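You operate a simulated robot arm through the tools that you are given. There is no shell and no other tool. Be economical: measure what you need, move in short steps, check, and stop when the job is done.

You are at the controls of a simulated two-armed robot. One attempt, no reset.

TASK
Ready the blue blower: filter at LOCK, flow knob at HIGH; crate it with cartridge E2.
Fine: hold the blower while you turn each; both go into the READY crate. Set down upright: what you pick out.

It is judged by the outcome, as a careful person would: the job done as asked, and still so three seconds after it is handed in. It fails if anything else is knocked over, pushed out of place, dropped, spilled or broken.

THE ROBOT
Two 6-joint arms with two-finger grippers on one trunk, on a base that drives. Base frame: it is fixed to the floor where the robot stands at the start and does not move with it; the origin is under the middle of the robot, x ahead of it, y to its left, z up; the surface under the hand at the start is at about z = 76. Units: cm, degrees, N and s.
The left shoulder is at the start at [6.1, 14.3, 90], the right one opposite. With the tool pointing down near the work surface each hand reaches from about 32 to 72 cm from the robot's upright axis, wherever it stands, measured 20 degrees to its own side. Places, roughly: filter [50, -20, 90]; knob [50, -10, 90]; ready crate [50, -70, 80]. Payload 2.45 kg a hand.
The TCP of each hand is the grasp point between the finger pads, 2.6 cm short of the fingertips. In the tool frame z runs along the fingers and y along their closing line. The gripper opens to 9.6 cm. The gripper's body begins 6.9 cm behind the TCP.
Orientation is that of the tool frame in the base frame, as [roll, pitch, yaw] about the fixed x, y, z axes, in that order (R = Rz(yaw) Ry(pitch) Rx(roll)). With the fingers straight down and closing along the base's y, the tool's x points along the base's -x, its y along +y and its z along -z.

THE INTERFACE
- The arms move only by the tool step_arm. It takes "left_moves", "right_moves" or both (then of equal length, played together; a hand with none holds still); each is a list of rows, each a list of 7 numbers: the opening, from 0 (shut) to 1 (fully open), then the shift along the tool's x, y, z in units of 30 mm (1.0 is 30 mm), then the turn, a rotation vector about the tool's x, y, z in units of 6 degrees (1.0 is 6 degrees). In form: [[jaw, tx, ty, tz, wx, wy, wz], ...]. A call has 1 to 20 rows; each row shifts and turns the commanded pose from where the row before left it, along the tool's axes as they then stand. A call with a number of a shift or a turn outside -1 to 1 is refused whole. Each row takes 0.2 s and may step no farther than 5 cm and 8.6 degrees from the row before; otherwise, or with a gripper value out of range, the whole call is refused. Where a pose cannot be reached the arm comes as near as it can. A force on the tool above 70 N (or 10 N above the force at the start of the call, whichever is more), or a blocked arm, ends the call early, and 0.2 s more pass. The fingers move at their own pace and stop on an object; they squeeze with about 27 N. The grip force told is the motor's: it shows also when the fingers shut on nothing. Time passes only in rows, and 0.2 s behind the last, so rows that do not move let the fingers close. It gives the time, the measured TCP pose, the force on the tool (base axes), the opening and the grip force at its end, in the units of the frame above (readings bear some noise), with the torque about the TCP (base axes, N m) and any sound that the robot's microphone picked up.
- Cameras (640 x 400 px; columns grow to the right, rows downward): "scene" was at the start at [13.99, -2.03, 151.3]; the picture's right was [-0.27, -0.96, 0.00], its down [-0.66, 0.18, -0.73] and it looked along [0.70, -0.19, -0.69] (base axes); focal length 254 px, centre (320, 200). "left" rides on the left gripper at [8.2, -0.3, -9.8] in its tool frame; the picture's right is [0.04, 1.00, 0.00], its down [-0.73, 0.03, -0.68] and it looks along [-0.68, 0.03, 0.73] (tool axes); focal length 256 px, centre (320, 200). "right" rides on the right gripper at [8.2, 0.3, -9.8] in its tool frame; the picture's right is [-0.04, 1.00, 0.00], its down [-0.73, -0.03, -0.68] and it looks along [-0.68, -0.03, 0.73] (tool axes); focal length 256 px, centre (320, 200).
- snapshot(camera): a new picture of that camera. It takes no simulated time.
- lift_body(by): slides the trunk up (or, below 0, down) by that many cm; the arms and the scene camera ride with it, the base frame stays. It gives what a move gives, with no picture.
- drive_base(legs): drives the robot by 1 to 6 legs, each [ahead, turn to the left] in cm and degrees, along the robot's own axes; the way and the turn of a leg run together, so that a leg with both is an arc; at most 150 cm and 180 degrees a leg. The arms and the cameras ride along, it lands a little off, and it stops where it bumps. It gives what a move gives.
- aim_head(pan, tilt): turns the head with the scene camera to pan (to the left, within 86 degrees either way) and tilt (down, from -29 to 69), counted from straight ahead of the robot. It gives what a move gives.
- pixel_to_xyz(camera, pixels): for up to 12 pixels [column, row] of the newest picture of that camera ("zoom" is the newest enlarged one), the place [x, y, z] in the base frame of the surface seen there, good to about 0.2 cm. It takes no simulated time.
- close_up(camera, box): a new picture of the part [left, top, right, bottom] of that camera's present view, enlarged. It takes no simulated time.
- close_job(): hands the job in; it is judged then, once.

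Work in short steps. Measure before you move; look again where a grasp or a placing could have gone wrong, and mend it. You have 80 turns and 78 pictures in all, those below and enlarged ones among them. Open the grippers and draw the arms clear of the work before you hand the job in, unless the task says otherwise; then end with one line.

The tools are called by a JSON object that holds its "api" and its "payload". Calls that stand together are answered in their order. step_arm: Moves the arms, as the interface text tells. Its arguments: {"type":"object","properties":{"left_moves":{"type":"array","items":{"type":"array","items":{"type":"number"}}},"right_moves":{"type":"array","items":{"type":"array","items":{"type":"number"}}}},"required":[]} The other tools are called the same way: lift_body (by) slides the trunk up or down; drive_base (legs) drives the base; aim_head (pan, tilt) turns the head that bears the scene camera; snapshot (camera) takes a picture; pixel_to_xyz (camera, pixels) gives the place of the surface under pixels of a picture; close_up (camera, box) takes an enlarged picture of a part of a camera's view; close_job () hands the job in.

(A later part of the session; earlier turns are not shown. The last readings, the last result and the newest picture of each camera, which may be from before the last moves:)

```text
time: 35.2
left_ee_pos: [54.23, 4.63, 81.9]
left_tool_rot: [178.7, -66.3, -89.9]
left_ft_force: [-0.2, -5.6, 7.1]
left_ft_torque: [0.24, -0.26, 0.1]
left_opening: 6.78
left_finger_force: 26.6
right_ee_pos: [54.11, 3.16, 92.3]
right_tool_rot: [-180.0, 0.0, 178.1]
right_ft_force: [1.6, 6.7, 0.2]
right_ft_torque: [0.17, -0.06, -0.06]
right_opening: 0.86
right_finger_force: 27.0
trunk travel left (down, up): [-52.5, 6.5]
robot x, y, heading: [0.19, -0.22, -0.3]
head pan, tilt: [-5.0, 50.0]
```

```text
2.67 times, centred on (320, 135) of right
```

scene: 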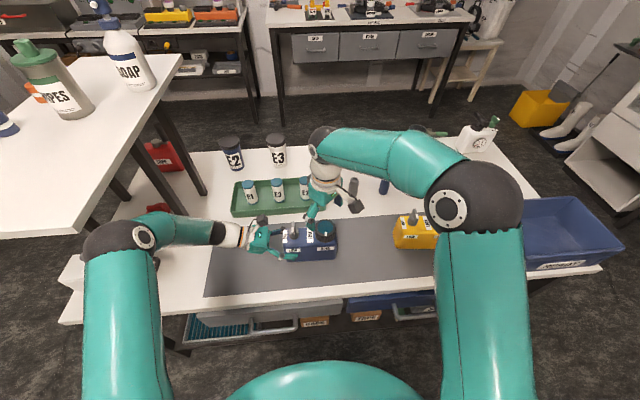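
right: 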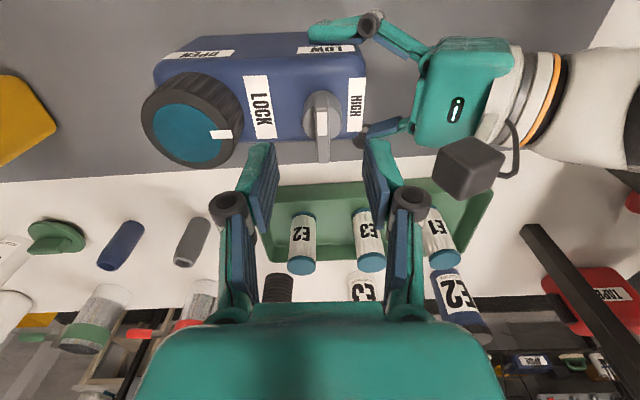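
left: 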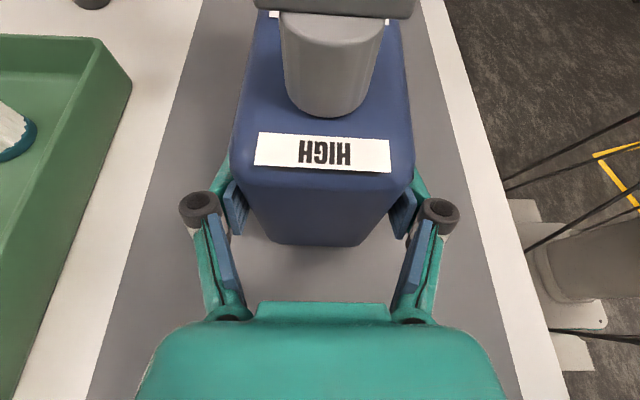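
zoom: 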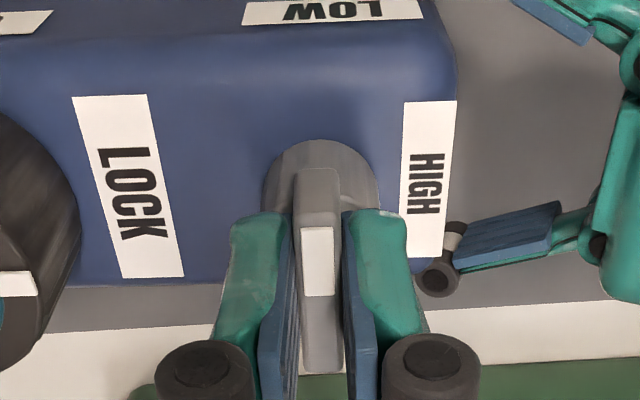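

Fin gripped (0.86 cm). I turn it 90° clockwise.

{"api": "step_arm", "payload": {"right_moves": [[0, 0, 0, 0, 0, 0, 1], [0, 0, 0, 0, 0, 0, 1], [0, 0, 0, 0, 0, 0, 1], [0, 0, 0, 0, 0, 0, 1], [0, 0, 0, 0, 0, 0, 1], [0, 0, 0, 0, 0, 0, 1], [0, 0, 0, 0, 0, 0, 1], [0, 0, 0, 0, 0, 0, 1], [0, 0, 0, 0, 0, 0, 1], [0, 0, 0, 0, 0, 0, 1], [0, 0, 0, 0, 0, 0, 1], [0, 0, 0, 0, 0, 0, 1], [0, 0, 0, 0, 0, 0, 1], [0, 0, 0, 0, 0, 0, 1], [0, 0, 0, 0, 0, 0, 1]]}}

{"api": "snapshot", "payload": {"camera": "right"}}

```text
time: 38.4
left_ee_pos: [54.1, 4.63, 81.97]
left_tool_rot: [178.9, -66.3, -90.0]
left_ft_force: [-1.3, -16.2, 11.6]
left_ft_torque: [-0.32, -0.69, -0.02]
left_opening: 6.75
left_finger_force: 26.8
right_ee_pos: [54.14, 3.11, 92.43]
right_tool_rot: [179.8, 0.1, 87.9]
right_ft_force: [1.6, 13.7, -0.4]
right_ft_torque: [-0.21, 0.03, 0.03]
right_opening: 0.85
right_finger_force: 26.8
trunk travel left (down, up): [-52.5, 6.5]
robot x, y, heading: [0.23, -0.07, -0.4]
head pan, tilt: [-5.0, 50.0]
```

```text
42 pictures are left
```

right: 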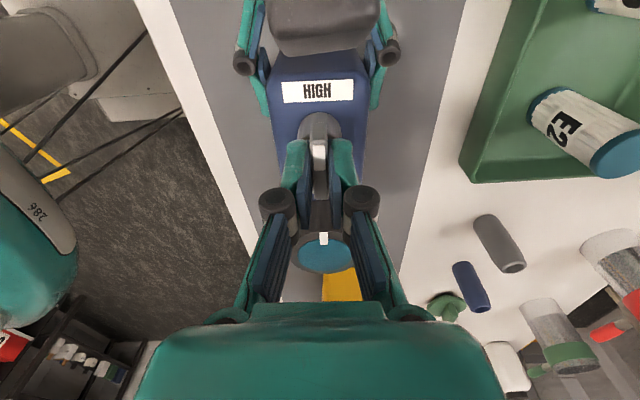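

Fin points at HIGH. I release, rise, check the knob, and query the table front edge and the base's front to plan driving.

{"api": "step_arm", "payload": {"right_moves": [[0.5, 0, 0, 0, 0, 0, 0], [0.5, 0, 0, 0, 0, 0, 0], [0.5, 0, 0, -1, 0, 0, 0], [0.5, 0, 0, -1, 0, 0, 0], [1, 0, 0, -1, 0, 0, 0]]}}

{"api": "snapshot", "payload": {"camera": "right"}}

{"api": "pixel_to_xyz", "payload": {"camera": "left", "pixels": [[448, 30], [490, 200], [500, 330], [515, 205], [560, 370], [560, 210]]}}

{"api": "pixel_to_xyz", "payload": {"camera": "scene", "pixels": [[200, 310], [340, 300], [590, 270], [250, 320], [300, 325], [420, 310]]}}

```text
time: 39.6
left_ee_pos: [54.24, 4.73, 81.79]
left_tool_rot: [178.8, -66.2, -89.8]
left_ft_force: [-0.2, 2.7, 4.0]
left_ft_torque: [0.47, -0.27, 0.08]
left_opening: 6.77
left_finger_force: 26.9
right_ee_pos: [54.16, 3.1, 101.46]
right_tool_rot: [-179.9, 0.0, 88.0]
right_ft_force: [0.1, 0.4, -0.3]
right_ft_torque: [-0.01, -0.04, -0.03]
right_opening: 9.53
right_finger_force: 0.1
trunk travel left (down, up): [-52.5, 6.5]
robot x, y, heading: [0.53, 0.08, -0.6]
head pan, tilt: [-5.0, 50.0]
```

```text
41 pictures are left
```

right: 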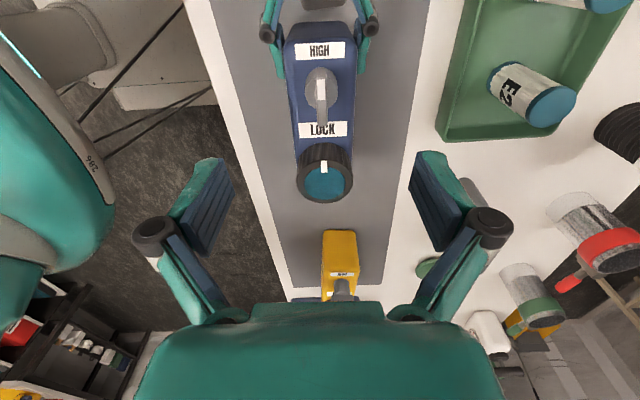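

```text
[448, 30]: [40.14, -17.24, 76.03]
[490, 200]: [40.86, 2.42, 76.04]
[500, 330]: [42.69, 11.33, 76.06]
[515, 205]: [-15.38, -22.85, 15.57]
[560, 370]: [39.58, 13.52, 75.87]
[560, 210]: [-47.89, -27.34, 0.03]
```

```text
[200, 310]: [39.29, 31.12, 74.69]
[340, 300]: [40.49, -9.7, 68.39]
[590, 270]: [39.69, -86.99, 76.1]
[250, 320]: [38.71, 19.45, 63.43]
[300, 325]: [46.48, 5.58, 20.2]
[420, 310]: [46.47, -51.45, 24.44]
```

Both controls read right. I open the left hand and retreat it along the approach while the right hand withdraws right and up.

{"api": "step_arm", "payload": {"left_moves": [[1, 0, 0, 0, 0, 0, 0], [1, 0, 0, 0, 0, 0, 0], [1, 0, 0, 0, 0, 0, 0], [1, 0.3, 0.04, -0.345, 0, 0, 0], [1, 0.3, 0.04, -0.345, 0, 0, 0], [1, 0.3, 0.04, -0.345, 0, 0, 0], [1, 0.3, 0.04, -0.345, 0, 0, 0], [1, 0.3, 0.04, -0.345, 0, 0, 0], [1, 0.3, 0.04, -0.345, 0, 0, 0], [1, 0.3, 0.04, -0.345, 0, 0, 0], [1, 0.3, 0.04, -0.345, 0, 0, 0], [1, 0, 0.9, 0, 0, 0, 0], [1, 0, 0.9, 0, 0, 0, 0], [1, 0, 0.9, 0, 0, 0, 0], [1, 0, 0.9, 0, 0, 0, 0], [1, 0, 0.9, 0, 0, 0, 0], [1, 0, 0.9, 0, 0, 0, 0]], "right_moves": [[1, -0.9, -0.3, -0.4, 0, 0, 0], [1, -0.9, -0.3, -0.4, 0, 0, 0], [1, -0.9, -0.3, -0.4, 0, 0, 0], [1, -0.9, -0.3, -0.4, 0, 0, 0], [1, -0.9, -0.3, -0.4, 0, 0, 0], [1, -0.9, -0.3, -0.4, 0, 0, 0], [1, -0.9, -0.3, -0.4, 0, 0, 0], [1, -0.9, -0.3, -0.4, 0, 0, 0], [1, -0.9, -0.3, -0.4, 0, 0, 0], [1, -0.9, -0.3, -0.4, 0, 0, 0], [1, -0.9, -0.3, -0.4, 0, 0, 0], [1, -0.9, -0.3, -0.4, 0, 0, 0], [1, -0.9, -0.3, -0.4, 0, 0, 0], [1, 0, 0, 0, 0, 0, 0], [1, 0, 0, 0, 0, 0, 0], [1, 0, 0, 0, 0, 0, 0], [1, 0, 0, 0, 0, 0, 0]]}}

{"api": "snapshot", "payload": {"camera": "scene"}}

```text
time: 43.2
left_ee_pos: [36.98, 9.57, 92.14]
left_tool_rot: [178.9, -66.3, -89.8]
left_ft_force: [0.2, -0.4, 0.5]
left_ft_torque: [0.04, -0.02, -0.01]
left_opening: 9.61
left_finger_force: 0.0
right_ee_pos: [41.19, -31.65, 116.96]
right_tool_rot: [179.8, 0.0, 88.1]
right_ft_force: [0.6, 1.2, -0.3]
right_ft_torque: [0.05, 0.02, -0.01]
right_opening: 9.6
right_finger_force: 0.1
trunk travel left (down, up): [-52.5, 6.5]
robot x, y, heading: [-0.08, 0.12, -0.3]
head pan, tilt: [-5.0, 50.0]
```

```text
40 pictures are left
```

scene: 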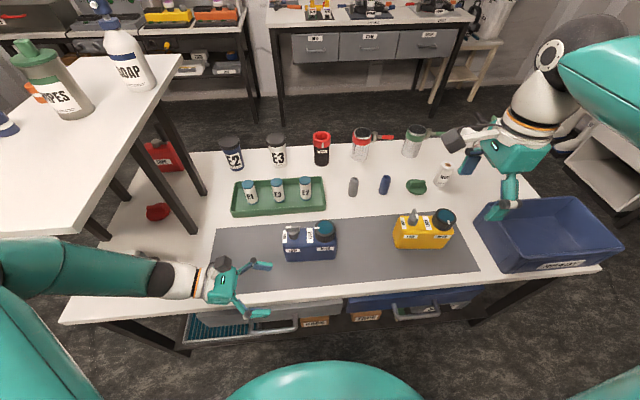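

All clear and nothing disturbed. I bring the left hand back to vertical and start yawing it back toward closing along y.

{"api": "step_arm", "payload": {"left_moves": [[1, 0, 0, 0, 0, -1, 0], [1, 0, 0, 0, 0, -1, 0], [1, 0, 0, 0, 0, -1, 0], [1, 0, 0, 0, 0, -1, 0], [1, 0, 0, 0, 0, -1, 0], [1, 0, 0, 0, 0, -1, 0], [1, 0, 0, 0, 0, -1, 0], [1, 0, 0, 0, 0, -1, 0], [1, 0, 0, 0, 0, -1, 0], [1, 0, 0, 0, 0, -1, 0], [1, 0, 0, 0, 0, -1, 0], [1, 0, 0, -1, 0, 0, 1], [1, 0, 0, -1, 0, 0, 1], [1, 0, 0, -1, 0, 0, 1], [1, 0, 0, -1, 0, 0, 1], [1, 0, 0, -1, 0, 0, 1], [1, 0, 0, 0, 0, 0, 1], [1, 0, 0, 0, 0, 0, 1], [1, 0, 0, 0, 0, 0, 1], [1, 0, 0, 0, 0, 0, 1]]}}

{"api": "step_arm", "payload": {"left_moves": [[1, 0, 0, 0, 0, 0, 1], [1, 0, 0, 0, 0, 0, 1], [1, 0, 0, 0, 0, 0, 1], [1, 0, 0, 0, 0, 0, 1], [1, 0, 0, 0, 0, 0, 1], [1, 0, 0, 0, 0, 0, 1], [1, 0, -0.92, 0, 0, 0, 0], [1, 0, -0.92, 0, 0, 0, 0], [1, 0, -0.92, 0, 0, 0, 0], [1, 0, -0.92, 0, 0, 0, 0], [1, 0, 0, 0, 0, -1, 0], [1, 0, 0, 0, 0, -1, 0], [1, 0, 0, 0, 0, -1, 0], [1, 0, 0, 0, 0, -1, 0], [1, 0, 0, 0, 0, -1, 0]]}}

{"api": "snapshot", "payload": {"camera": "left"}}

```text
time: 47.4
left_ee_pos: [37.27, 9.56, 106.96]
left_tool_rot: [179.9, -0.5, -145.0]
left_ft_force: [-1.1, -0.1, 0.0]
left_ft_torque: [-0.01, -0.04, -0.01]
left_opening: 9.63
left_finger_force: 0.0
right_ee_pos: [41.25, -31.69, 117.02]
right_tool_rot: [180.0, 0.0, 88.1]
right_ft_force: [0.0, -0.1, -0.5]
right_ft_torque: [0.01, -0.01, 0.0]
right_opening: 9.61
right_finger_force: 0.1
trunk travel left (down, up): [-52.5, 6.5]
robot x, y, heading: [-0.04, 0.11, -0.4]
head pan, tilt: [-5.0, 50.0]
```

```text
time: 50.6
left_ee_pos: [37.1, -1.38, 106.98]
left_tool_rot: [-179.7, 29.5, 179.3]
left_ft_force: [0.2, -0.8, -0.3]
left_ft_torque: [0.0, 0.01, -0.03]
left_opening: 9.62
left_finger_force: 0.0
right_ee_pos: [41.28, -31.6, 116.9]
right_tool_rot: [179.9, 0.0, 88.0]
right_ft_force: [0.9, -0.3, 1.1]
right_ft_torque: [0.0, -0.01, 0.01]
right_opening: 9.58
right_finger_force: 0.0
trunk travel left (down, up): [-52.5, 6.5]
robot x, y, heading: [0.24, -0.59, -0.4]
head pan, tilt: [-5.0, 50.0]
```

```text
39 pictures are left
```

left: 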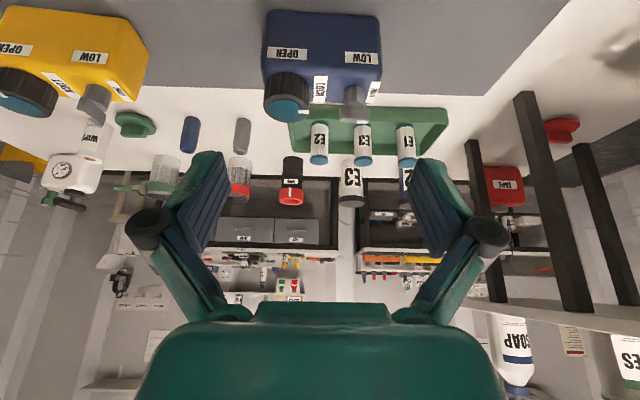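

I carry the left hand (tilted 30° forward) ahead at height over the blower toward E2.

{"api": "step_arm", "payload": {"left_moves": [[0.8, -0.9, 0, 0.507, 0, 0, 0], [0.8, -0.9, 0, 0.507, 0, 0, 0], [0.8, -0.9, 0, 0.507, 0, 0, 0], [0.8, -0.9, 0, 0.507, 0, 0, 0], [0.8, -0.9, 0, 0.507, 0, 0, 0], [0.8, -0.9, 0, 0.507, 0, 0, 0], [0.8, -0.9, 0, 0.507, 0, 0, 0], [0.8, -0.9, 0, 0.507, 0, 0, 0], [0.8, -0.9, 0, 0.507, 0, 0, 0], [0.8, -0.9, 0, 0.507, 0, 0, 0]]}}

{"api": "snapshot", "payload": {"camera": "left"}}

{"api": "snapshot", "payload": {"camera": "scene"}}

```text
time: 52.8
left_ee_pos: [68.12, -1.91, 107.12]
left_tool_rot: [-179.8, 29.4, 179.1]
left_ft_force: [0.3, 0.4, 0.2]
left_ft_torque: [0.01, 0.01, -0.06]
left_opening: 7.65
left_finger_force: 0.1
right_ee_pos: [41.33, -31.59, 116.91]
right_tool_rot: [179.9, 0.0, 88.0]
right_ft_force: [0.2, -0.1, 0.0]
right_ft_torque: [-0.01, 0.05, 0.02]
right_opening: 9.6
right_finger_force: 0.1
trunk travel left (down, up): [-52.5, 6.5]
robot x, y, heading: [0.39, -0.02, -0.4]
head pan, tilt: [-5.0, 50.0]
```

```text
38 pictures are left
```

left: 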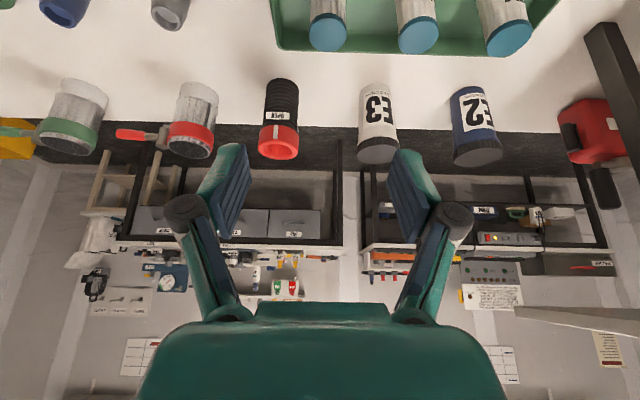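

```text
37 pictures are left
```

scene: 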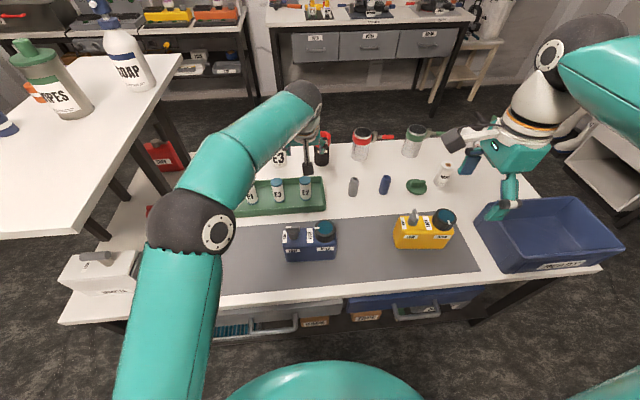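

I measure E2's top centre and rim, plus tray wall points.

{"api": "pixel_to_xyz", "payload": {"camera": "left", "pixels": [[327, 33], [312, 33], [344, 33], [327, 20], [327, 48], [300, 47], [280, 20]]}}

{"api": "pixel_to_xyz", "payload": {"camera": "scene", "pixels": [[305, 182], [306, 196], [300, 208], [322, 180], [278, 190]]}}

```text
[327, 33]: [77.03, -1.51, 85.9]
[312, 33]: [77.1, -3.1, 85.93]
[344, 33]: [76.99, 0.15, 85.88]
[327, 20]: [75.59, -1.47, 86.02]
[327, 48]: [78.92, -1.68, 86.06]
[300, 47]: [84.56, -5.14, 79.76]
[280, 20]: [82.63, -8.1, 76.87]
```

```text
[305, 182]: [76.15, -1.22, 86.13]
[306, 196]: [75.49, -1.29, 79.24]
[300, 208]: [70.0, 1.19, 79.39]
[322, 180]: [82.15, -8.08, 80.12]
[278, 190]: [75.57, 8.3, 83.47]
```

E2 centre ≈[77.1,-1.5], z to 86. I align with the tool axis and approach to 2 cm short of the grasp.

{"api": "step_arm", "payload": {"left_moves": [[0.7, 0.75, 0.067, 0.6, 0, 0, 0], [0.7, 0.75, 0.067, 0.6, 0, 0, 0], [0.7, 0, 0, 1, 0, 0, 0], [0.7, 0, 0, 1, 0, 0, 0], [0.7, 0, 0, 1, 0, 0, 0], [0.7, 0, 0, 1, 0, 0, 0], [0.7, 0, 0, 1, 0, 0, 0], [0.7, 0, 0, 1, 0, 0, 0]]}}

{"api": "snapshot", "payload": {"camera": "left"}}

```text
time: 54.6
left_ee_pos: [74.91, -1.63, 86.17]
left_tool_rot: [-179.7, 29.6, 179.2]
left_ft_force: [0.2, 0.1, -0.4]
left_ft_torque: [-0.01, 0.03, 0.03]
left_opening: 6.73
left_finger_force: 0.1
right_ee_pos: [41.44, -31.64, 117.04]
right_tool_rot: [-180.0, 0.1, 88.1]
right_ft_force: [0.6, 0.8, 0.8]
right_ft_torque: [0.01, 0.01, 0.01]
right_opening: 9.59
right_finger_force: 0.2
trunk travel left (down, up): [-52.5, 6.5]
robot x, y, heading: [0.35, 0.01, -0.1]
head pan, tilt: [-5.0, 50.0]
```

```text
36 pictures are left
```

left: 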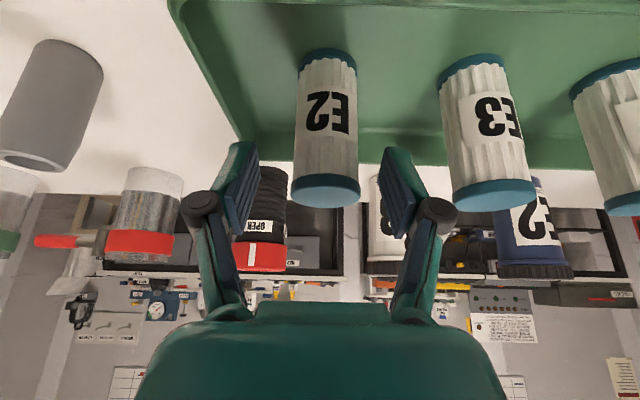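

Jaws straddle E2 correctly. I advance 4.7 cm, close, and hold.

{"api": "step_arm", "payload": {"left_moves": [[0.7, 0.02, 0.02, 0.78, 0, 0, 0], [0.7, 0.02, 0.02, 0.78, 0, 0, 0], [0.2, 0, 0, 0, 0, 0, 0], [0, 0, 0, 0, 0, 0, 0], [0, 0, 0, 0, 0, 0, 0], [0, 0, 0, 0, 0, 0, 0]]}}

{"api": "snapshot", "payload": {"camera": "left"}}

```text
time: 56.0
left_ee_pos: [76.02, -1.72, 82.93]
left_tool_rot: [-179.8, 29.6, 179.2]
left_ft_force: [1.4, 0.0, 2.5]
left_ft_torque: [0.02, -0.05, 0.0]
left_opening: 4.09
left_finger_force: 26.8
left hand out of reach, approached as far as the arm can: row 2
right_ee_pos: [41.3, -31.63, 117.03]
right_tool_rot: [179.9, 0.1, 88.1]
right_ft_force: [1.2, -0.7, 0.0]
right_ft_torque: [-0.02, -0.05, 0.02]
right_opening: 9.6
right_finger_force: 0.0
trunk travel left (down, up): [-52.5, 6.5]
robot x, y, heading: [0.32, -0.15, -0.5]
head pan, tilt: [-5.0, 50.0]
```

```text
35 pictures are left
```

left: 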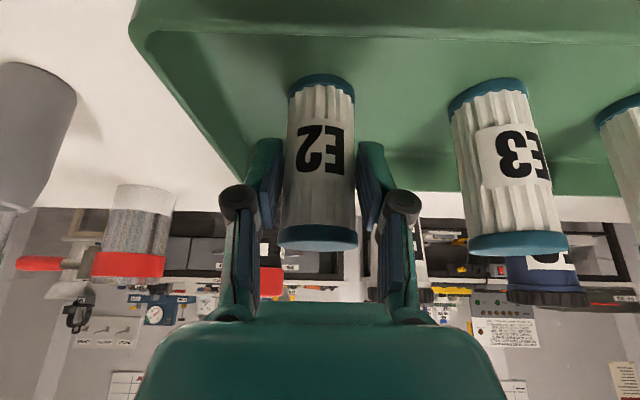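

E2 is gripped (4.09 cm). I lift it back and up along the tool axis and park it near [40,12,104].

{"api": "step_arm", "payload": {"left_moves": [[0, 0, 0, -0.5, 0, 0, 0], [0, 0, 0, -1, 0, 0, 0], [0, 0, 0, -1, 0, 0, 0], [0, 0, 0, -1, 0, 0, 0], [0, 0, 0, -1, 0, 0, 0], [0, 0, 0, -1, 0, 0, 0], [0, 0, 0, -1, 0, 0, 0], [0, 0, 0, -1, 0, 0, 0], [0, 0, 0, -0.7, 0, 0, 0], [0, 0.87, 0.6, -0.49, 0, 0, 0], [0, 0.87, 0.6, -0.49, 0, 0, 0], [0, 0.87, 0.6, -0.49, 0, 0, 0], [0, 0.87, 0.6, -0.49, 0, 0, 0], [0, 0.87, 0.6, -0.49, 0, 0, 0], [0, 0.87, 0.6, -0.49, 0, 0, 0], [0, 0.87, 0.6, -0.49, 0, 0, 0], [0, 0.87, 0.6, -0.49, 0, 0, 0]]}}

{"api": "snapshot", "payload": {"camera": "scene"}}

{"api": "snapshot", "payload": {"camera": "left"}}

```text
time: 59.6
left_ee_pos: [39.98, 13.56, 104.24]
left_tool_rot: [-179.7, 29.6, 179.2]
left_ft_force: [-0.1, 0.2, -0.9]
left_ft_torque: [0.0, 0.01, 0.0]
left_opening: 4.06
left_finger_force: 26.5
right_ee_pos: [41.14, -31.52, 117.02]
right_tool_rot: [179.8, 0.0, 88.1]
right_ft_force: [-0.5, 0.9, -0.1]
right_ft_torque: [0.0, -0.04, -0.01]
right_opening: 9.63
right_finger_force: 0.1
trunk travel left (down, up): [-52.5, 6.5]
robot x, y, heading: [0.58, 0.19, -0.6]
head pan, tilt: [-5.0, 50.0]
```

```text
34 pictures are left
```

scene: 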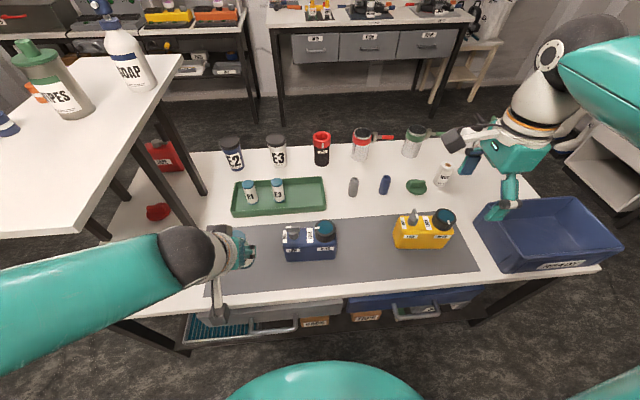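

```text
33 pictures are left
```

left: 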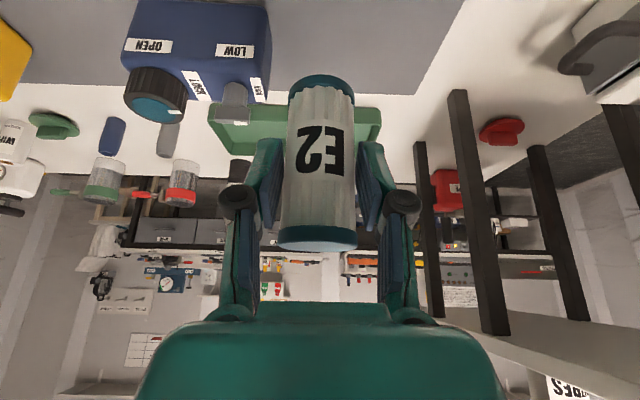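

E2 is upright in the left hand. I move the right hand above the blower's middle (between cap and knob), jaws open along x.

{"api": "step_arm", "payload": {"right_moves": [[1, 0.944, 0.355, 0.424, 0, 0, 0], [1, 0.944, 0.355, 0.424, 0, 0, 0], [1, 0.944, 0.355, 0.424, 0, 0, 0], [1, 0.944, 0.355, 0.424, 0, 0, 0], [1, 0.944, 0.355, 0.424, 0, 0, 0], [1, 0.944, 0.355, 0.424, 0, 0, 0], [1, 0.944, 0.355, 0.424, 0, 0, 0], [1, 0.944, 0.355, 0.424, 0, 0, 0], [1, 0.944, 0.355, 0.424, 0, 0, 0], [1, 0.944, 0.355, 0.424, 0, 0, 0], [1, 0.944, 0.355, 0.424, 0, 0, 0]]}}

{"api": "snapshot", "payload": {"camera": "right"}}

{"api": "close_up", "payload": {"camera": "scene", "box": [200, 130, 424, 270]}}

```text
time: 62.0
left_ee_pos: [40.14, 13.63, 104.2]
left_tool_rot: [-179.6, 29.5, 179.2]
left_ft_force: [1.4, 0.0, -0.6]
left_ft_torque: [0.0, 0.02, 0.02]
left_opening: 4.08
left_finger_force: 26.9
right_ee_pos: [54.09, -0.63, 103.05]
right_tool_rot: [179.9, 0.1, 88.1]
right_ft_force: [-0.3, 0.3, -0.8]
right_ft_torque: [0.0, 0.01, -0.03]
right_opening: 9.6
right_finger_force: 0.1
trunk travel left (down, up): [-52.5, 6.5]
robot x, y, heading: [0.43, 0.0, -0.3]
head pan, tilt: [-5.0, 50.0]
```

```text
32 pictures are left
```

right: 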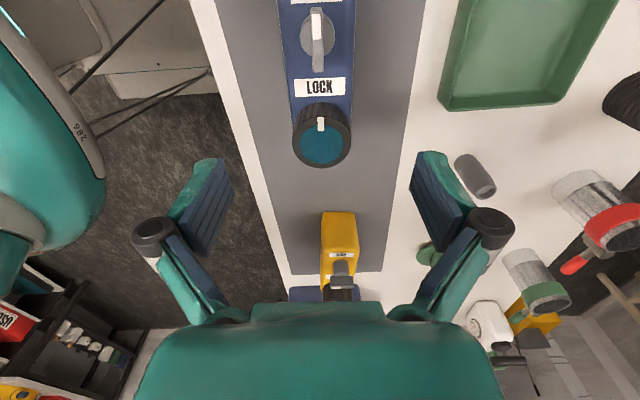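

```text
2.86 times, centred on (312, 200) of scene
```

zoom: 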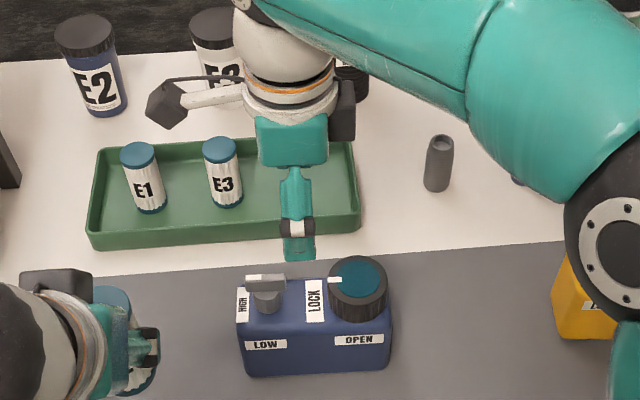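

I measure cap and knob edges again to place the hand in the gap.

{"api": "pixel_to_xyz", "payload": {"camera": "right", "pixels": [[321, 145], [321, 108], [317, 66], [316, 14], [295, 92], [346, 92], [320, 87], [297, 60], [350, 60]]}}

```text
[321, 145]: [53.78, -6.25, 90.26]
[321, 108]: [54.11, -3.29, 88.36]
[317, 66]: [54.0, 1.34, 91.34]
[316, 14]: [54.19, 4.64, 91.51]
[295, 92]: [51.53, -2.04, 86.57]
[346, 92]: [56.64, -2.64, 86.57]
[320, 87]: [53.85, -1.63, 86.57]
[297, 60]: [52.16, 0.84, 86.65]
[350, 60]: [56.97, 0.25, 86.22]
```

Gap is y −3.0…1.3; I lower at y≈−0.9 to z≈83.6.

{"api": "step_arm", "payload": {"right_moves": [[1, -0.09, 0, 0.9, 0, 0, 0], [1, 0, 0, 0.9, 0, 0, 0], [1, 0, 0, 0.9, 0, 0, 0], [1, 0, 0, 0.9, 0, 0, 0], [1, 0, 0, 0.9, 0, 0, 0], [1, 0, 0, 0.9, 0, 0, 0], [1, 0, 0, 0.6, 0, 0, 0], [1, 0, 0, 0.45, 0, 0, 0]]}}

{"api": "snapshot", "payload": {"camera": "right"}}

{"api": "close_up", "payload": {"camera": "scene", "box": [240, 170, 384, 260]}}

```text
time: 63.8
left_ee_pos: [39.98, 13.47, 104.44]
left_tool_rot: [-179.7, 29.5, 179.2]
left_ft_force: [-0.2, -1.0, -0.1]
left_ft_torque: [-0.01, -0.03, -0.02]
left_opening: 4.08
left_finger_force: 27.4
right_ee_pos: [54.13, -1.08, 83.83]
right_tool_rot: [179.6, -0.1, 88.1]
right_ft_force: [0.5, -0.9, 9.7]
right_ft_torque: [0.28, 0.04, -0.01]
right_opening: 9.63
right_finger_force: 0.0
trunk travel left (down, up): [-52.5, 6.5]
robot x, y, heading: [-0.05, -0.16, -0.4]
head pan, tilt: [-5.0, 50.0]
```

```text
30 pictures are left
```

right: 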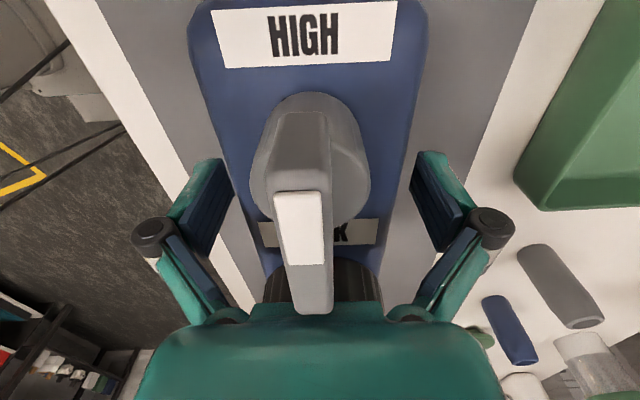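

```text
4.44 times, centred on (312, 215) of scene
```

zoom: 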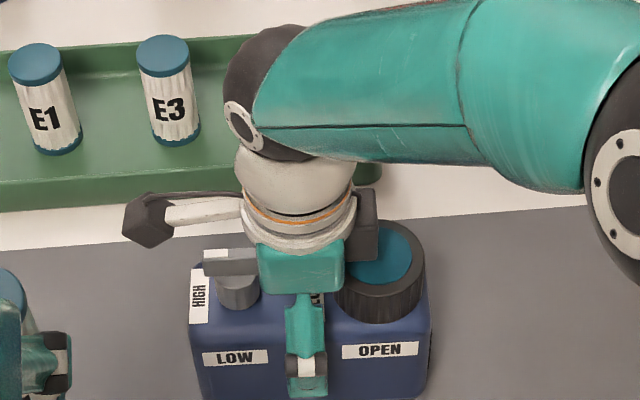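

Contact of ~10 N: the housing on the hand's right side just rests on the cap top. I raise 0.8 cm and then close.

{"api": "step_arm", "payload": {"right_moves": [[1, 0, 0, -0.27, 0, 0, 0], [1, 0, 0, 0, 0, 0, 0]]}}

{"api": "step_arm", "payload": {"right_moves": [[0, 0, 0, 0, 0, 0, 0], [0, 0, 0, 0, 0, 0, 0], [0, 0, 0, 0, 0, 0, 0], [0, 0, 0, 0, 0, 0, 0], [0, 0, 0, 0, 0, 0, 0]]}}

```text
time: 64.4
left_ee_pos: [40.19, 13.56, 104.21]
left_tool_rot: [-179.7, 29.6, 179.2]
left_ft_force: [-0.3, 0.2, -0.4]
left_ft_torque: [-0.01, 0.02, 0.0]
left_opening: 4.08
left_finger_force: 26.7
right_ee_pos: [53.96, -1.11, 84.37]
right_tool_rot: [180.0, 0.0, 88.1]
right_ft_force: [-0.7, 0.5, 0.4]
right_ft_torque: [0.02, 0.02, -0.02]
right_opening: 9.6
right_finger_force: 0.1
trunk travel left (down, up): [-52.5, 6.5]
robot x, y, heading: [0.26, -0.01, -0.6]
head pan, tilt: [-5.0, 50.0]
```

```text
time: 65.6
left_ee_pos: [40.06, 13.45, 104.18]
left_tool_rot: [-179.7, 29.6, 179.2]
left_ft_force: [-1.4, 0.2, -1.0]
left_ft_torque: [0.0, 0.02, 0.02]
left_opening: 4.05
left_finger_force: 27.2
right_ee_pos: [54.03, -1.19, 84.49]
right_tool_rot: [180.0, 0.0, 88.1]
right_ft_force: [-1.3, 0.2, -0.2]
right_ft_torque: [-0.01, 0.04, 0.02]
right_opening: 6.77
right_finger_force: 26.6
trunk travel left (down, up): [-52.5, 6.5]
robot x, y, heading: [0.34, -0.24, -0.3]
head pan, tilt: [-5.0, 50.0]
```

Gripped at 6.77 cm with no side load. I lift about 19 cm, slowly first.

{"api": "step_arm", "payload": {"right_moves": [[0, 0, 0, -0.3, 0, 0, 0], [0, 0, 0, -0.5, 0, 0, 0], [0, 0, 0, -0.7, 0, 0, 0], [0, 0, 0, -0.8, 0, 0, 0], [0, 0, 0, -0.8, 0, 0, 0], [0, 0, 0, -0.8, 0, 0, 0], [0, 0, 0, -0.8, 0, 0, 0], [0, 0, 0, -0.8, 0, 0, 0], [0, 0, 0, -0.8, 0, 0, 0]]}}

{"api": "aim_head", "payload": {"pan": -70, "tilt": 35}}

{"api": "snapshot", "payload": {"camera": "scene"}}

{"api": "snapshot", "payload": {"camera": "left"}}

```text
time: 67.6
left_ee_pos: [40.15, 13.57, 104.21]
left_tool_rot: [-179.6, 29.6, 179.2]
left_ft_force: [0.2, 0.3, -1.0]
left_ft_torque: [0.0, -0.01, -0.01]
left_opening: 4.1
left_finger_force: 26.9
right_ee_pos: [53.97, -1.16, 103.51]
right_tool_rot: [179.8, 0.0, 88.1]
right_ft_force: [-0.1, 1.0, -3.1]
right_ft_torque: [0.03, -0.02, -0.01]
right_opening: 6.76
right_finger_force: 26.8
trunk travel left (down, up): [-52.5, 6.5]
robot x, y, heading: [0.06, -0.13, -0.5]
head pan, tilt: [-5.0, 50.0]
```

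```text
time: 69.0
left_ee_pos: [40.11, 13.52, 104.27]
left_tool_rot: [-179.7, 29.5, 179.2]
left_ft_force: [0.1, 0.5, -0.7]
left_ft_torque: [0.01, -0.01, -0.03]
left_opening: 4.07
left_finger_force: 26.9
right_ee_pos: [54.03, -1.19, 103.42]
right_tool_rot: [179.8, 0.1, 88.1]
right_ft_force: [0.4, -0.2, -3.9]
right_ft_torque: [0.02, -0.01, -0.03]
right_opening: 6.8
right_finger_force: 27.0
trunk travel left (down, up): [-52.5, 6.5]
robot x, y, heading: [0.04, 0.21, -0.5]
head pan, tilt: [-70.0, 35.0]
```

```text
28 pictures are left
```

scene: 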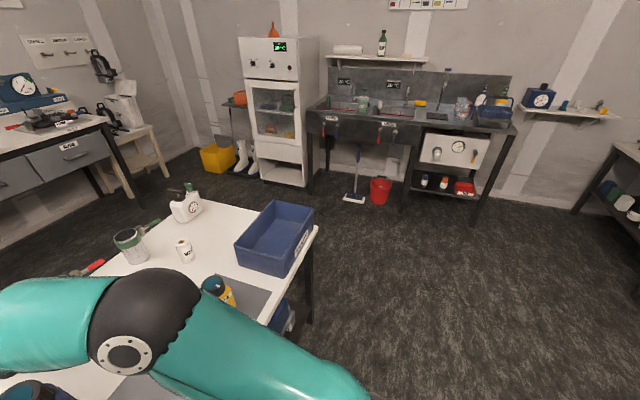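

```text
27 pictures are left
```

left: 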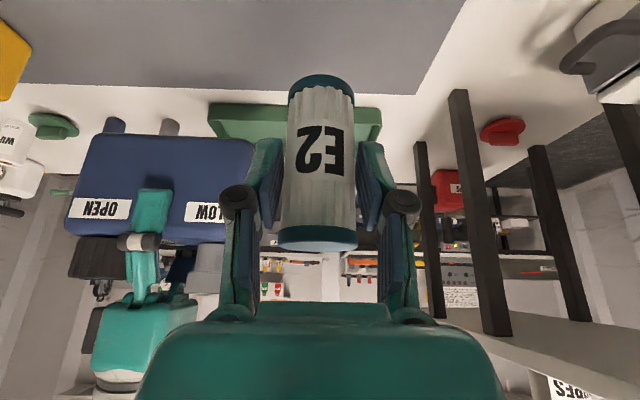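

Blower is held level and is light; the floor to the right is free. I back off 20 cm and turn right 75°, then check.

{"api": "drive_base", "payload": {"legs": [[-20, 0], [0, -75]]}}

{"api": "aim_head", "payload": {"pan": 20, "tilt": 45}}

{"api": "snapshot", "payload": {"camera": "scene"}}

```text
time: 73.3
left_ee_pos: [12.1, -27.85, 104.12]
left_tool_rot: [-179.9, 29.4, 119.4]
left_ft_force: [-0.8, -0.8, -1.4]
left_ft_torque: [0.05, 0.01, -0.01]
left_opening: 4.08
left_finger_force: 26.5
right_ee_pos: [6.59, -46.97, 103.29]
right_tool_rot: [-180.0, -0.2, 28.4]
right_ft_force: [-1.0, -0.4, -3.5]
right_ft_torque: [0.04, -0.03, -0.01]
right_opening: 6.77
right_finger_force: 26.9
trunk travel left (down, up): [-52.5, 6.5]
robot x, y, heading: [-16.53, 2.17, -61.4]
head pan, tilt: [-70.0, 35.0]
stopped in leg 2: the robot was blocked; the commanded pose is now the measured one
```

```text
time: 75.0
left_ee_pos: [12.21, -27.49, 104.31]
left_tool_rot: [-179.8, 29.6, 119.5]
left_ft_force: [0.2, 1.2, -0.1]
left_ft_torque: [0.02, -0.03, 0.01]
left_opening: 4.06
left_finger_force: 27.1
right_ee_pos: [6.75, -46.77, 103.52]
right_tool_rot: [-179.9, 0.0, 28.5]
right_ft_force: [0.2, -0.1, -3.4]
right_ft_torque: [0.04, -0.01, 0.0]
right_opening: 6.75
right_finger_force: 27.1
trunk travel left (down, up): [-52.5, 6.5]
robot x, y, heading: [-16.46, 2.09, -61.4]
head pan, tilt: [20.0, 45.0]
```

```text
26 pictures are left
```

scene: 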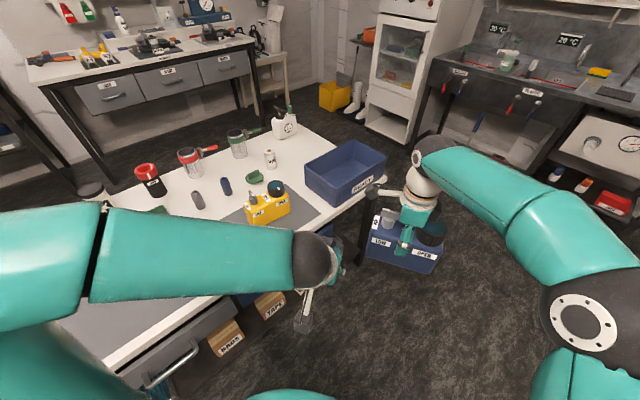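

Turn stopped at −61° by something unseen. I look to the robot's far right/behind to find the obstruction.

{"api": "aim_head", "payload": {"pan": -86, "tilt": 50}}

{"api": "snapshot", "payload": {"camera": "scene"}}

{"api": "aim_head", "payload": {"pan": 80, "tilt": 55}}

{"api": "snapshot", "payload": {"camera": "scene"}}

```text
time: 76.8
left_ee_pos: [12.28, -27.59, 104.2]
left_tool_rot: [-179.6, 29.5, 119.5]
left_ft_force: [0.0, 0.5, -0.7]
left_ft_torque: [0.0, 0.0, 0.01]
left_opening: 4.04
left_finger_force: 27.2
right_ee_pos: [6.89, -46.88, 103.43]
right_tool_rot: [-180.0, 0.0, 28.5]
right_ft_force: [0.3, -0.3, -3.2]
right_ft_torque: [0.01, -0.01, 0.03]
right_opening: 6.75
right_finger_force: 26.7
trunk travel left (down, up): [-52.5, 6.5]
robot x, y, heading: [-16.08, 2.08, -61.4]
head pan, tilt: [-85.9, 50.0]
```

```text
25 pictures are left
```

scene: 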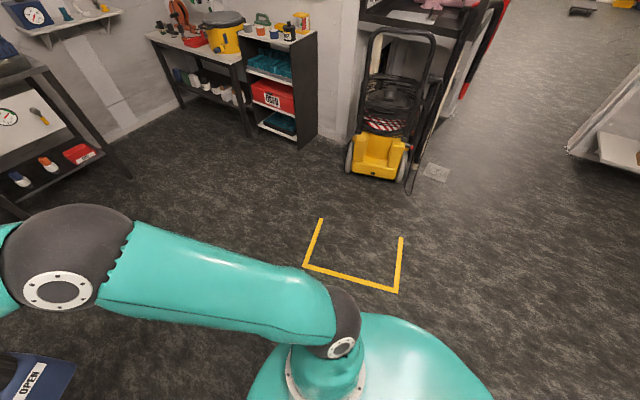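

```text
time: 79.3
left_ee_pos: [12.36, -27.58, 104.29]
left_tool_rot: [-179.7, 29.5, 119.6]
left_ft_force: [-0.9, 0.3, -1.2]
left_ft_torque: [0.03, 0.0, 0.01]
left_opening: 4.08
left_finger_force: 26.6
right_ee_pos: [6.85, -46.82, 103.41]
right_tool_rot: [179.9, 0.0, 28.4]
right_ft_force: [0.3, 0.0, -3.4]
right_ft_torque: [-0.01, -0.02, -0.03]
right_opening: 6.76
right_finger_force: 27.0
trunk travel left (down, up): [-52.5, 6.5]
robot x, y, heading: [-16.19, 1.97, -61.3]
head pan, tilt: [80.0, 55.0]
```

```text
24 pictures are left
```

scene: 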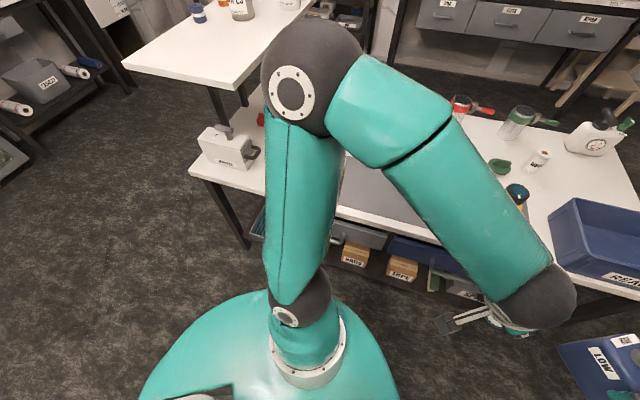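

I measure the left elbow and nearby points to see if it met the shelf or the table.

{"api": "pixel_to_xyz", "payload": {"camera": "scene", "pixels": [[310, 40], [340, 60], [420, 90], [480, 160], [545, 280], [490, 320], [235, 85], [240, 320], [160, 380], [380, 330], [300, 120], [250, 150]]}}

```text
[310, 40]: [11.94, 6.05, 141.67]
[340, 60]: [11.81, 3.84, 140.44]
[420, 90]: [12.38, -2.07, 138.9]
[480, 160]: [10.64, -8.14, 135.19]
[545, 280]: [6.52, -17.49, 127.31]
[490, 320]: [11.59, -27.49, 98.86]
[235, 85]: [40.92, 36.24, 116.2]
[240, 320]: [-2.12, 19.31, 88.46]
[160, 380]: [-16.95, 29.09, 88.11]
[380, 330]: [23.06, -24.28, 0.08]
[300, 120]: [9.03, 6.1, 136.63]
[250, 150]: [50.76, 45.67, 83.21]
```

Arms touch nothing. I try a small further turn to see whether it's really blocked.

{"api": "drive_base", "payload": {"legs": [[0, -6]]}}

```text
time: 80.3
left_ee_pos: [9.01, -30.45, 104.3]
left_tool_rot: [-179.7, 29.5, 113.4]
left_ft_force: [0.7, 0.6, -0.5]
left_ft_torque: [0.01, 0.01, 0.03]
left_opening: 4.09
left_finger_force: 27.0
right_ee_pos: [1.4, -48.99, 103.47]
right_tool_rot: [180.0, 0.0, 22.5]
right_ft_force: [-0.3, 0.4, -2.8]
right_ft_torque: [0.0, -0.04, -0.02]
right_opening: 6.78
right_finger_force: 26.8
trunk travel left (down, up): [-52.5, 6.5]
robot x, y, heading: [-15.65, 2.55, -67.3]
head pan, tilt: [80.0, 55.0]
```

It turns freely now. I turn to −78° and drive 76 cm along the table front.

{"api": "drive_base", "payload": {"legs": [[0, -10.7], [76, 0]]}}

{"api": "aim_head", "payload": {"pan": 70, "tilt": 45}}

{"api": "snapshot", "payload": {"camera": "scene"}}

```text
time: 85.3
left_ee_pos: [18.71, -109.34, 104.3]
left_tool_rot: [-179.7, 29.5, 103.1]
left_ft_force: [-0.3, -0.1, -0.7]
left_ft_torque: [0.01, -0.01, -0.02]
left_opening: 4.07
left_finger_force: 26.9
right_ee_pos: [7.98, -126.3, 103.34]
right_tool_rot: [-179.9, 0.0, 12.1]
right_ft_force: [-0.7, -0.4, -3.7]
right_ft_torque: [0.02, 0.03, 0.0]
right_opening: 6.77
right_finger_force: 27.1
trunk travel left (down, up): [-52.5, 6.5]
robot x, y, heading: [0.19, -72.45, -77.7]
head pan, tilt: [80.0, 55.0]
```

```text
time: 86.0
left_ee_pos: [18.76, -109.36, 104.43]
left_tool_rot: [-179.6, 29.6, 103.0]
left_ft_force: [-0.5, 0.2, -1.5]
left_ft_torque: [-0.02, 0.0, 0.0]
left_opening: 4.07
left_finger_force: 27.1
right_ee_pos: [7.86, -126.21, 103.48]
right_tool_rot: [180.0, -0.1, 12.1]
right_ft_force: [0.4, 0.1, -3.1]
right_ft_torque: [-0.01, -0.01, 0.02]
right_opening: 6.79
right_finger_force: 26.8
trunk travel left (down, up): [-52.5, 6.5]
robot x, y, heading: [0.42, -72.52, -77.9]
head pan, tilt: [70.0, 45.0]
```

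```text
23 pictures are left
```

scene: 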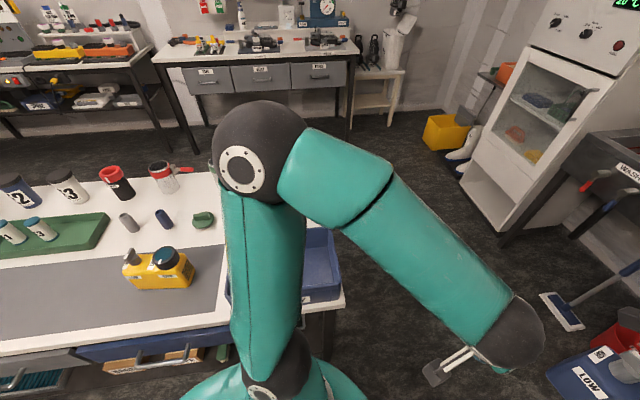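

Path is clear; I turn left 78° to face the crate.

{"api": "drive_base", "payload": {"legs": [[0, 78]]}}

{"api": "aim_head", "payload": {"pan": 0, "tilt": 52}}

{"api": "snapshot", "payload": {"camera": "scene"}}

```text
time: 89.1
left_ee_pos: [41.4, -77.7, 104.24]
left_tool_rot: [-179.6, 29.5, 159.6]
left_ft_force: [0.2, 0.0, 0.0]
left_ft_torque: [-0.07, 0.03, -0.03]
left_opening: 4.1
left_finger_force: 26.9
right_ee_pos: [49.53, -95.98, 103.36]
right_tool_rot: [-179.9, 0.2, 68.7]
right_ft_force: [0.9, 0.6, -3.6]
right_ft_torque: [0.0, -0.02, 0.03]
right_opening: 6.77
right_finger_force: 26.9
trunk travel left (down, up): [-52.5, 6.5]
robot x, y, heading: [-1.16, -76.65, -19.6]
head pan, tilt: [70.0, 45.0]
stopped in leg 1: the robot was blocked; the commanded pose is now the measured one
```

```text
time: 90.5
left_ee_pos: [41.34, -77.72, 104.43]
left_tool_rot: [-179.6, 29.6, 159.5]
left_ft_force: [-0.5, 0.3, -1.3]
left_ft_torque: [0.01, 0.01, -0.01]
left_opening: 4.08
left_finger_force: 26.8
right_ee_pos: [49.49, -96.1, 103.51]
right_tool_rot: [179.9, 0.0, 68.6]
right_ft_force: [0.1, 0.8, -3.2]
right_ft_torque: [0.01, -0.02, 0.01]
right_opening: 6.79
right_finger_force: 26.9
trunk travel left (down, up): [-52.5, 6.5]
robot x, y, heading: [-1.4, -76.77, -19.7]
head pan, tilt: [0.0, 52.0]
```

```text
22 pictures are left
```

scene: 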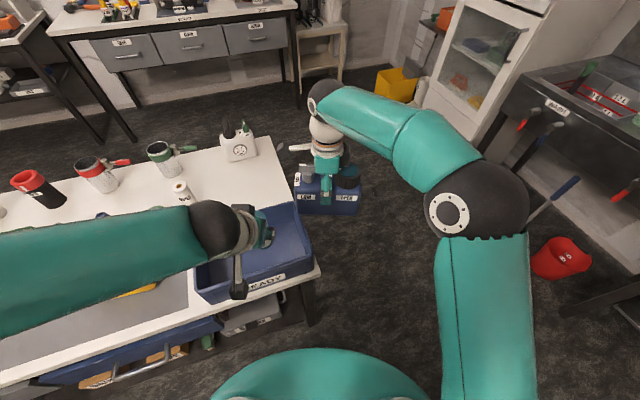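

Stopped again at −19.7° with no arm forces. I look down-left for what the base might touch before turning more.

{"api": "aim_head", "payload": {"pan": 60, "tilt": 66}}

{"api": "snapshot", "payload": {"camera": "scene"}}

```text
time: 91.8
left_ee_pos: [41.3, -77.78, 104.59]
left_tool_rot: [-179.6, 29.5, 159.6]
left_ft_force: [0.2, -0.4, -0.7]
left_ft_torque: [0.03, 0.0, -0.03]
left_opening: 4.07
left_finger_force: 27.1
right_ee_pos: [49.43, -96.26, 103.56]
right_tool_rot: [-180.0, 0.0, 68.6]
right_ft_force: [0.1, 0.1, -3.1]
right_ft_torque: [0.04, 0.0, -0.04]
right_opening: 6.76
right_finger_force: 27.1
trunk travel left (down, up): [-52.5, 6.5]
robot x, y, heading: [-1.22, -76.53, -20.0]
head pan, tilt: [60.0, 66.0]
```

```text
21 pictures are left
```

scene: 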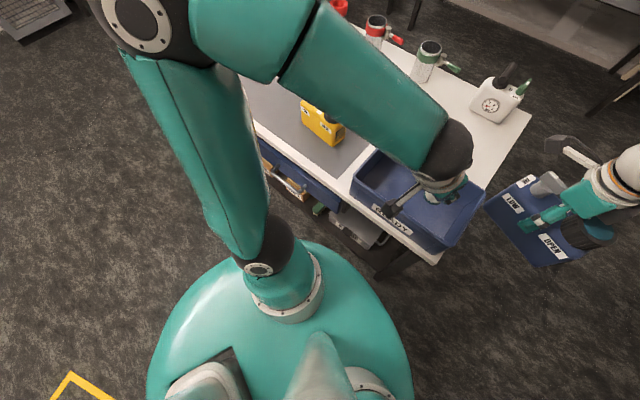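

The base's front likely met the table's leg while turning. I back off 12 cm, then finish the turn to face straight ahead.

{"api": "drive_base", "payload": {"legs": [[-12, 0], [0, 20]]}}

{"api": "aim_head", "payload": {"pan": 0, "tilt": 50}}

{"api": "snapshot", "payload": {"camera": "scene"}}

```text
time: 94.2
left_ee_pos: [28.22, -59.19, 104.45]
left_tool_rot: [-179.7, 29.5, 179.4]
left_ft_force: [0.7, 0.0, -0.9]
left_ft_torque: [0.0, 0.01, -0.02]
left_opening: 4.07
left_finger_force: 26.9
right_ee_pos: [41.95, -73.76, 103.59]
right_tool_rot: [179.9, 0.0, 88.5]
right_ft_force: [-0.2, 0.1, -4.0]
right_ft_torque: [0.02, 0.0, 0.01]
right_opening: 6.78
right_finger_force: 26.9
trunk travel left (down, up): [-52.5, 6.5]
robot x, y, heading: [-12.35, -74.07, -0.0]
head pan, tilt: [60.0, 66.0]
```

```text
time: 95.5
left_ee_pos: [28.1, -59.26, 104.51]
left_tool_rot: [-179.7, 29.6, 179.5]
left_ft_force: [-0.3, -0.3, 0.8]
left_ft_torque: [0.0, 0.03, 0.0]
left_opening: 4.06
left_finger_force: 26.9
right_ee_pos: [41.79, -73.64, 103.58]
right_tool_rot: [180.0, 0.0, 88.5]
right_ft_force: [-0.2, 0.1, -3.1]
right_ft_torque: [0.02, 0.01, 0.0]
right_opening: 6.76
right_finger_force: 27.2
trunk travel left (down, up): [-52.5, 6.5]
robot x, y, heading: [-12.43, -73.58, 0.2]
head pan, tilt: [0.0, 50.0]
```

```text
20 pictures are left
```

scene: 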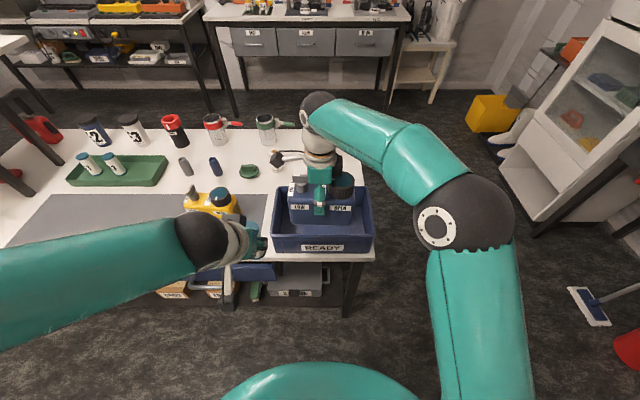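

Now facing the crate. I measure its rim corners and inner floor.

{"api": "pixel_to_xyz", "payload": {"camera": "scene", "pixels": [[273, 232], [373, 234], [277, 186], [366, 188], [276, 210], [370, 210], [320, 233], [300, 224], [350, 224], [285, 225], [362, 225], [366, 183]]}}

{"api": "close_up", "payload": {"camera": "scene", "box": [240, 160, 400, 260]}}

```text
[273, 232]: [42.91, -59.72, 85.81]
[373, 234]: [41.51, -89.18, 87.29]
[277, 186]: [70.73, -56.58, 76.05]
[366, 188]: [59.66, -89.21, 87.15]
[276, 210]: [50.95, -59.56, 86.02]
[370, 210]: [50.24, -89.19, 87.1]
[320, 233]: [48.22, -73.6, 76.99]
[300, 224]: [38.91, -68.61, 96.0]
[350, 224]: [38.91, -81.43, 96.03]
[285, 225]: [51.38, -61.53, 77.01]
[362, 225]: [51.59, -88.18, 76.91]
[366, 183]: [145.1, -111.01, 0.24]
```

```text
4.00 times, centred on (320, 210) of scene
```

zoom: 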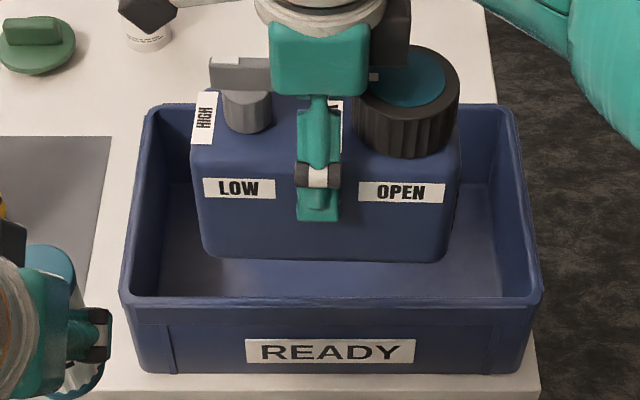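

Crate interior: x≈42–59, y≈−61…−88, floor 77. I move the blower over [50.5,−78.5] and lower to just above the floor.

{"api": "step_arm", "payload": {"right_moves": [[0, -0.385, 0.735, 0, 0, 0, 0], [0, -0.385, 0.735, 0, 0, 0, 0], [0, -0.385, 0.735, 0, 0, 0, 0], [0, -0.385, 0.735, 0, 0, 0, 0], [0, 0, 0, 0, 0, 0, 0], [0, 0, 0, 0.8, 0, 0, 0], [0, 0, 0, 0.8, 0, 0, 0], [0, 0, 0, 0.8, 0, 0, 0]]}}

{"api": "close_up", "payload": {"camera": "scene", "box": [240, 160, 400, 260]}}

```text
time: 97.3
left_ee_pos: [28.2, -59.22, 104.58]
left_tool_rot: [-179.7, 29.5, 179.5]
left_ft_force: [-0.9, -0.4, -0.3]
left_ft_torque: [-0.01, 0.01, 0.03]
left_opening: 4.08
left_finger_force: 27.0
right_ee_pos: [50.74, -78.6, 96.41]
right_tool_rot: [-179.9, 0.0, 88.5]
right_ft_force: [1.1, 0.5, -3.3]
right_ft_torque: [0.03, -0.02, -0.01]
right_opening: 6.78
right_finger_force: 27.2
trunk travel left (down, up): [-52.5, 6.5]
robot x, y, heading: [-12.4, -73.49, 0.2]
head pan, tilt: [0.0, 50.0]
```

```text
4.00 times, centred on (320, 210) of scene
```

zoom: 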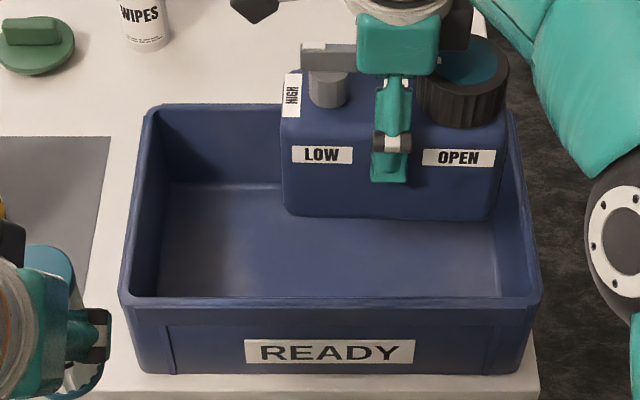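

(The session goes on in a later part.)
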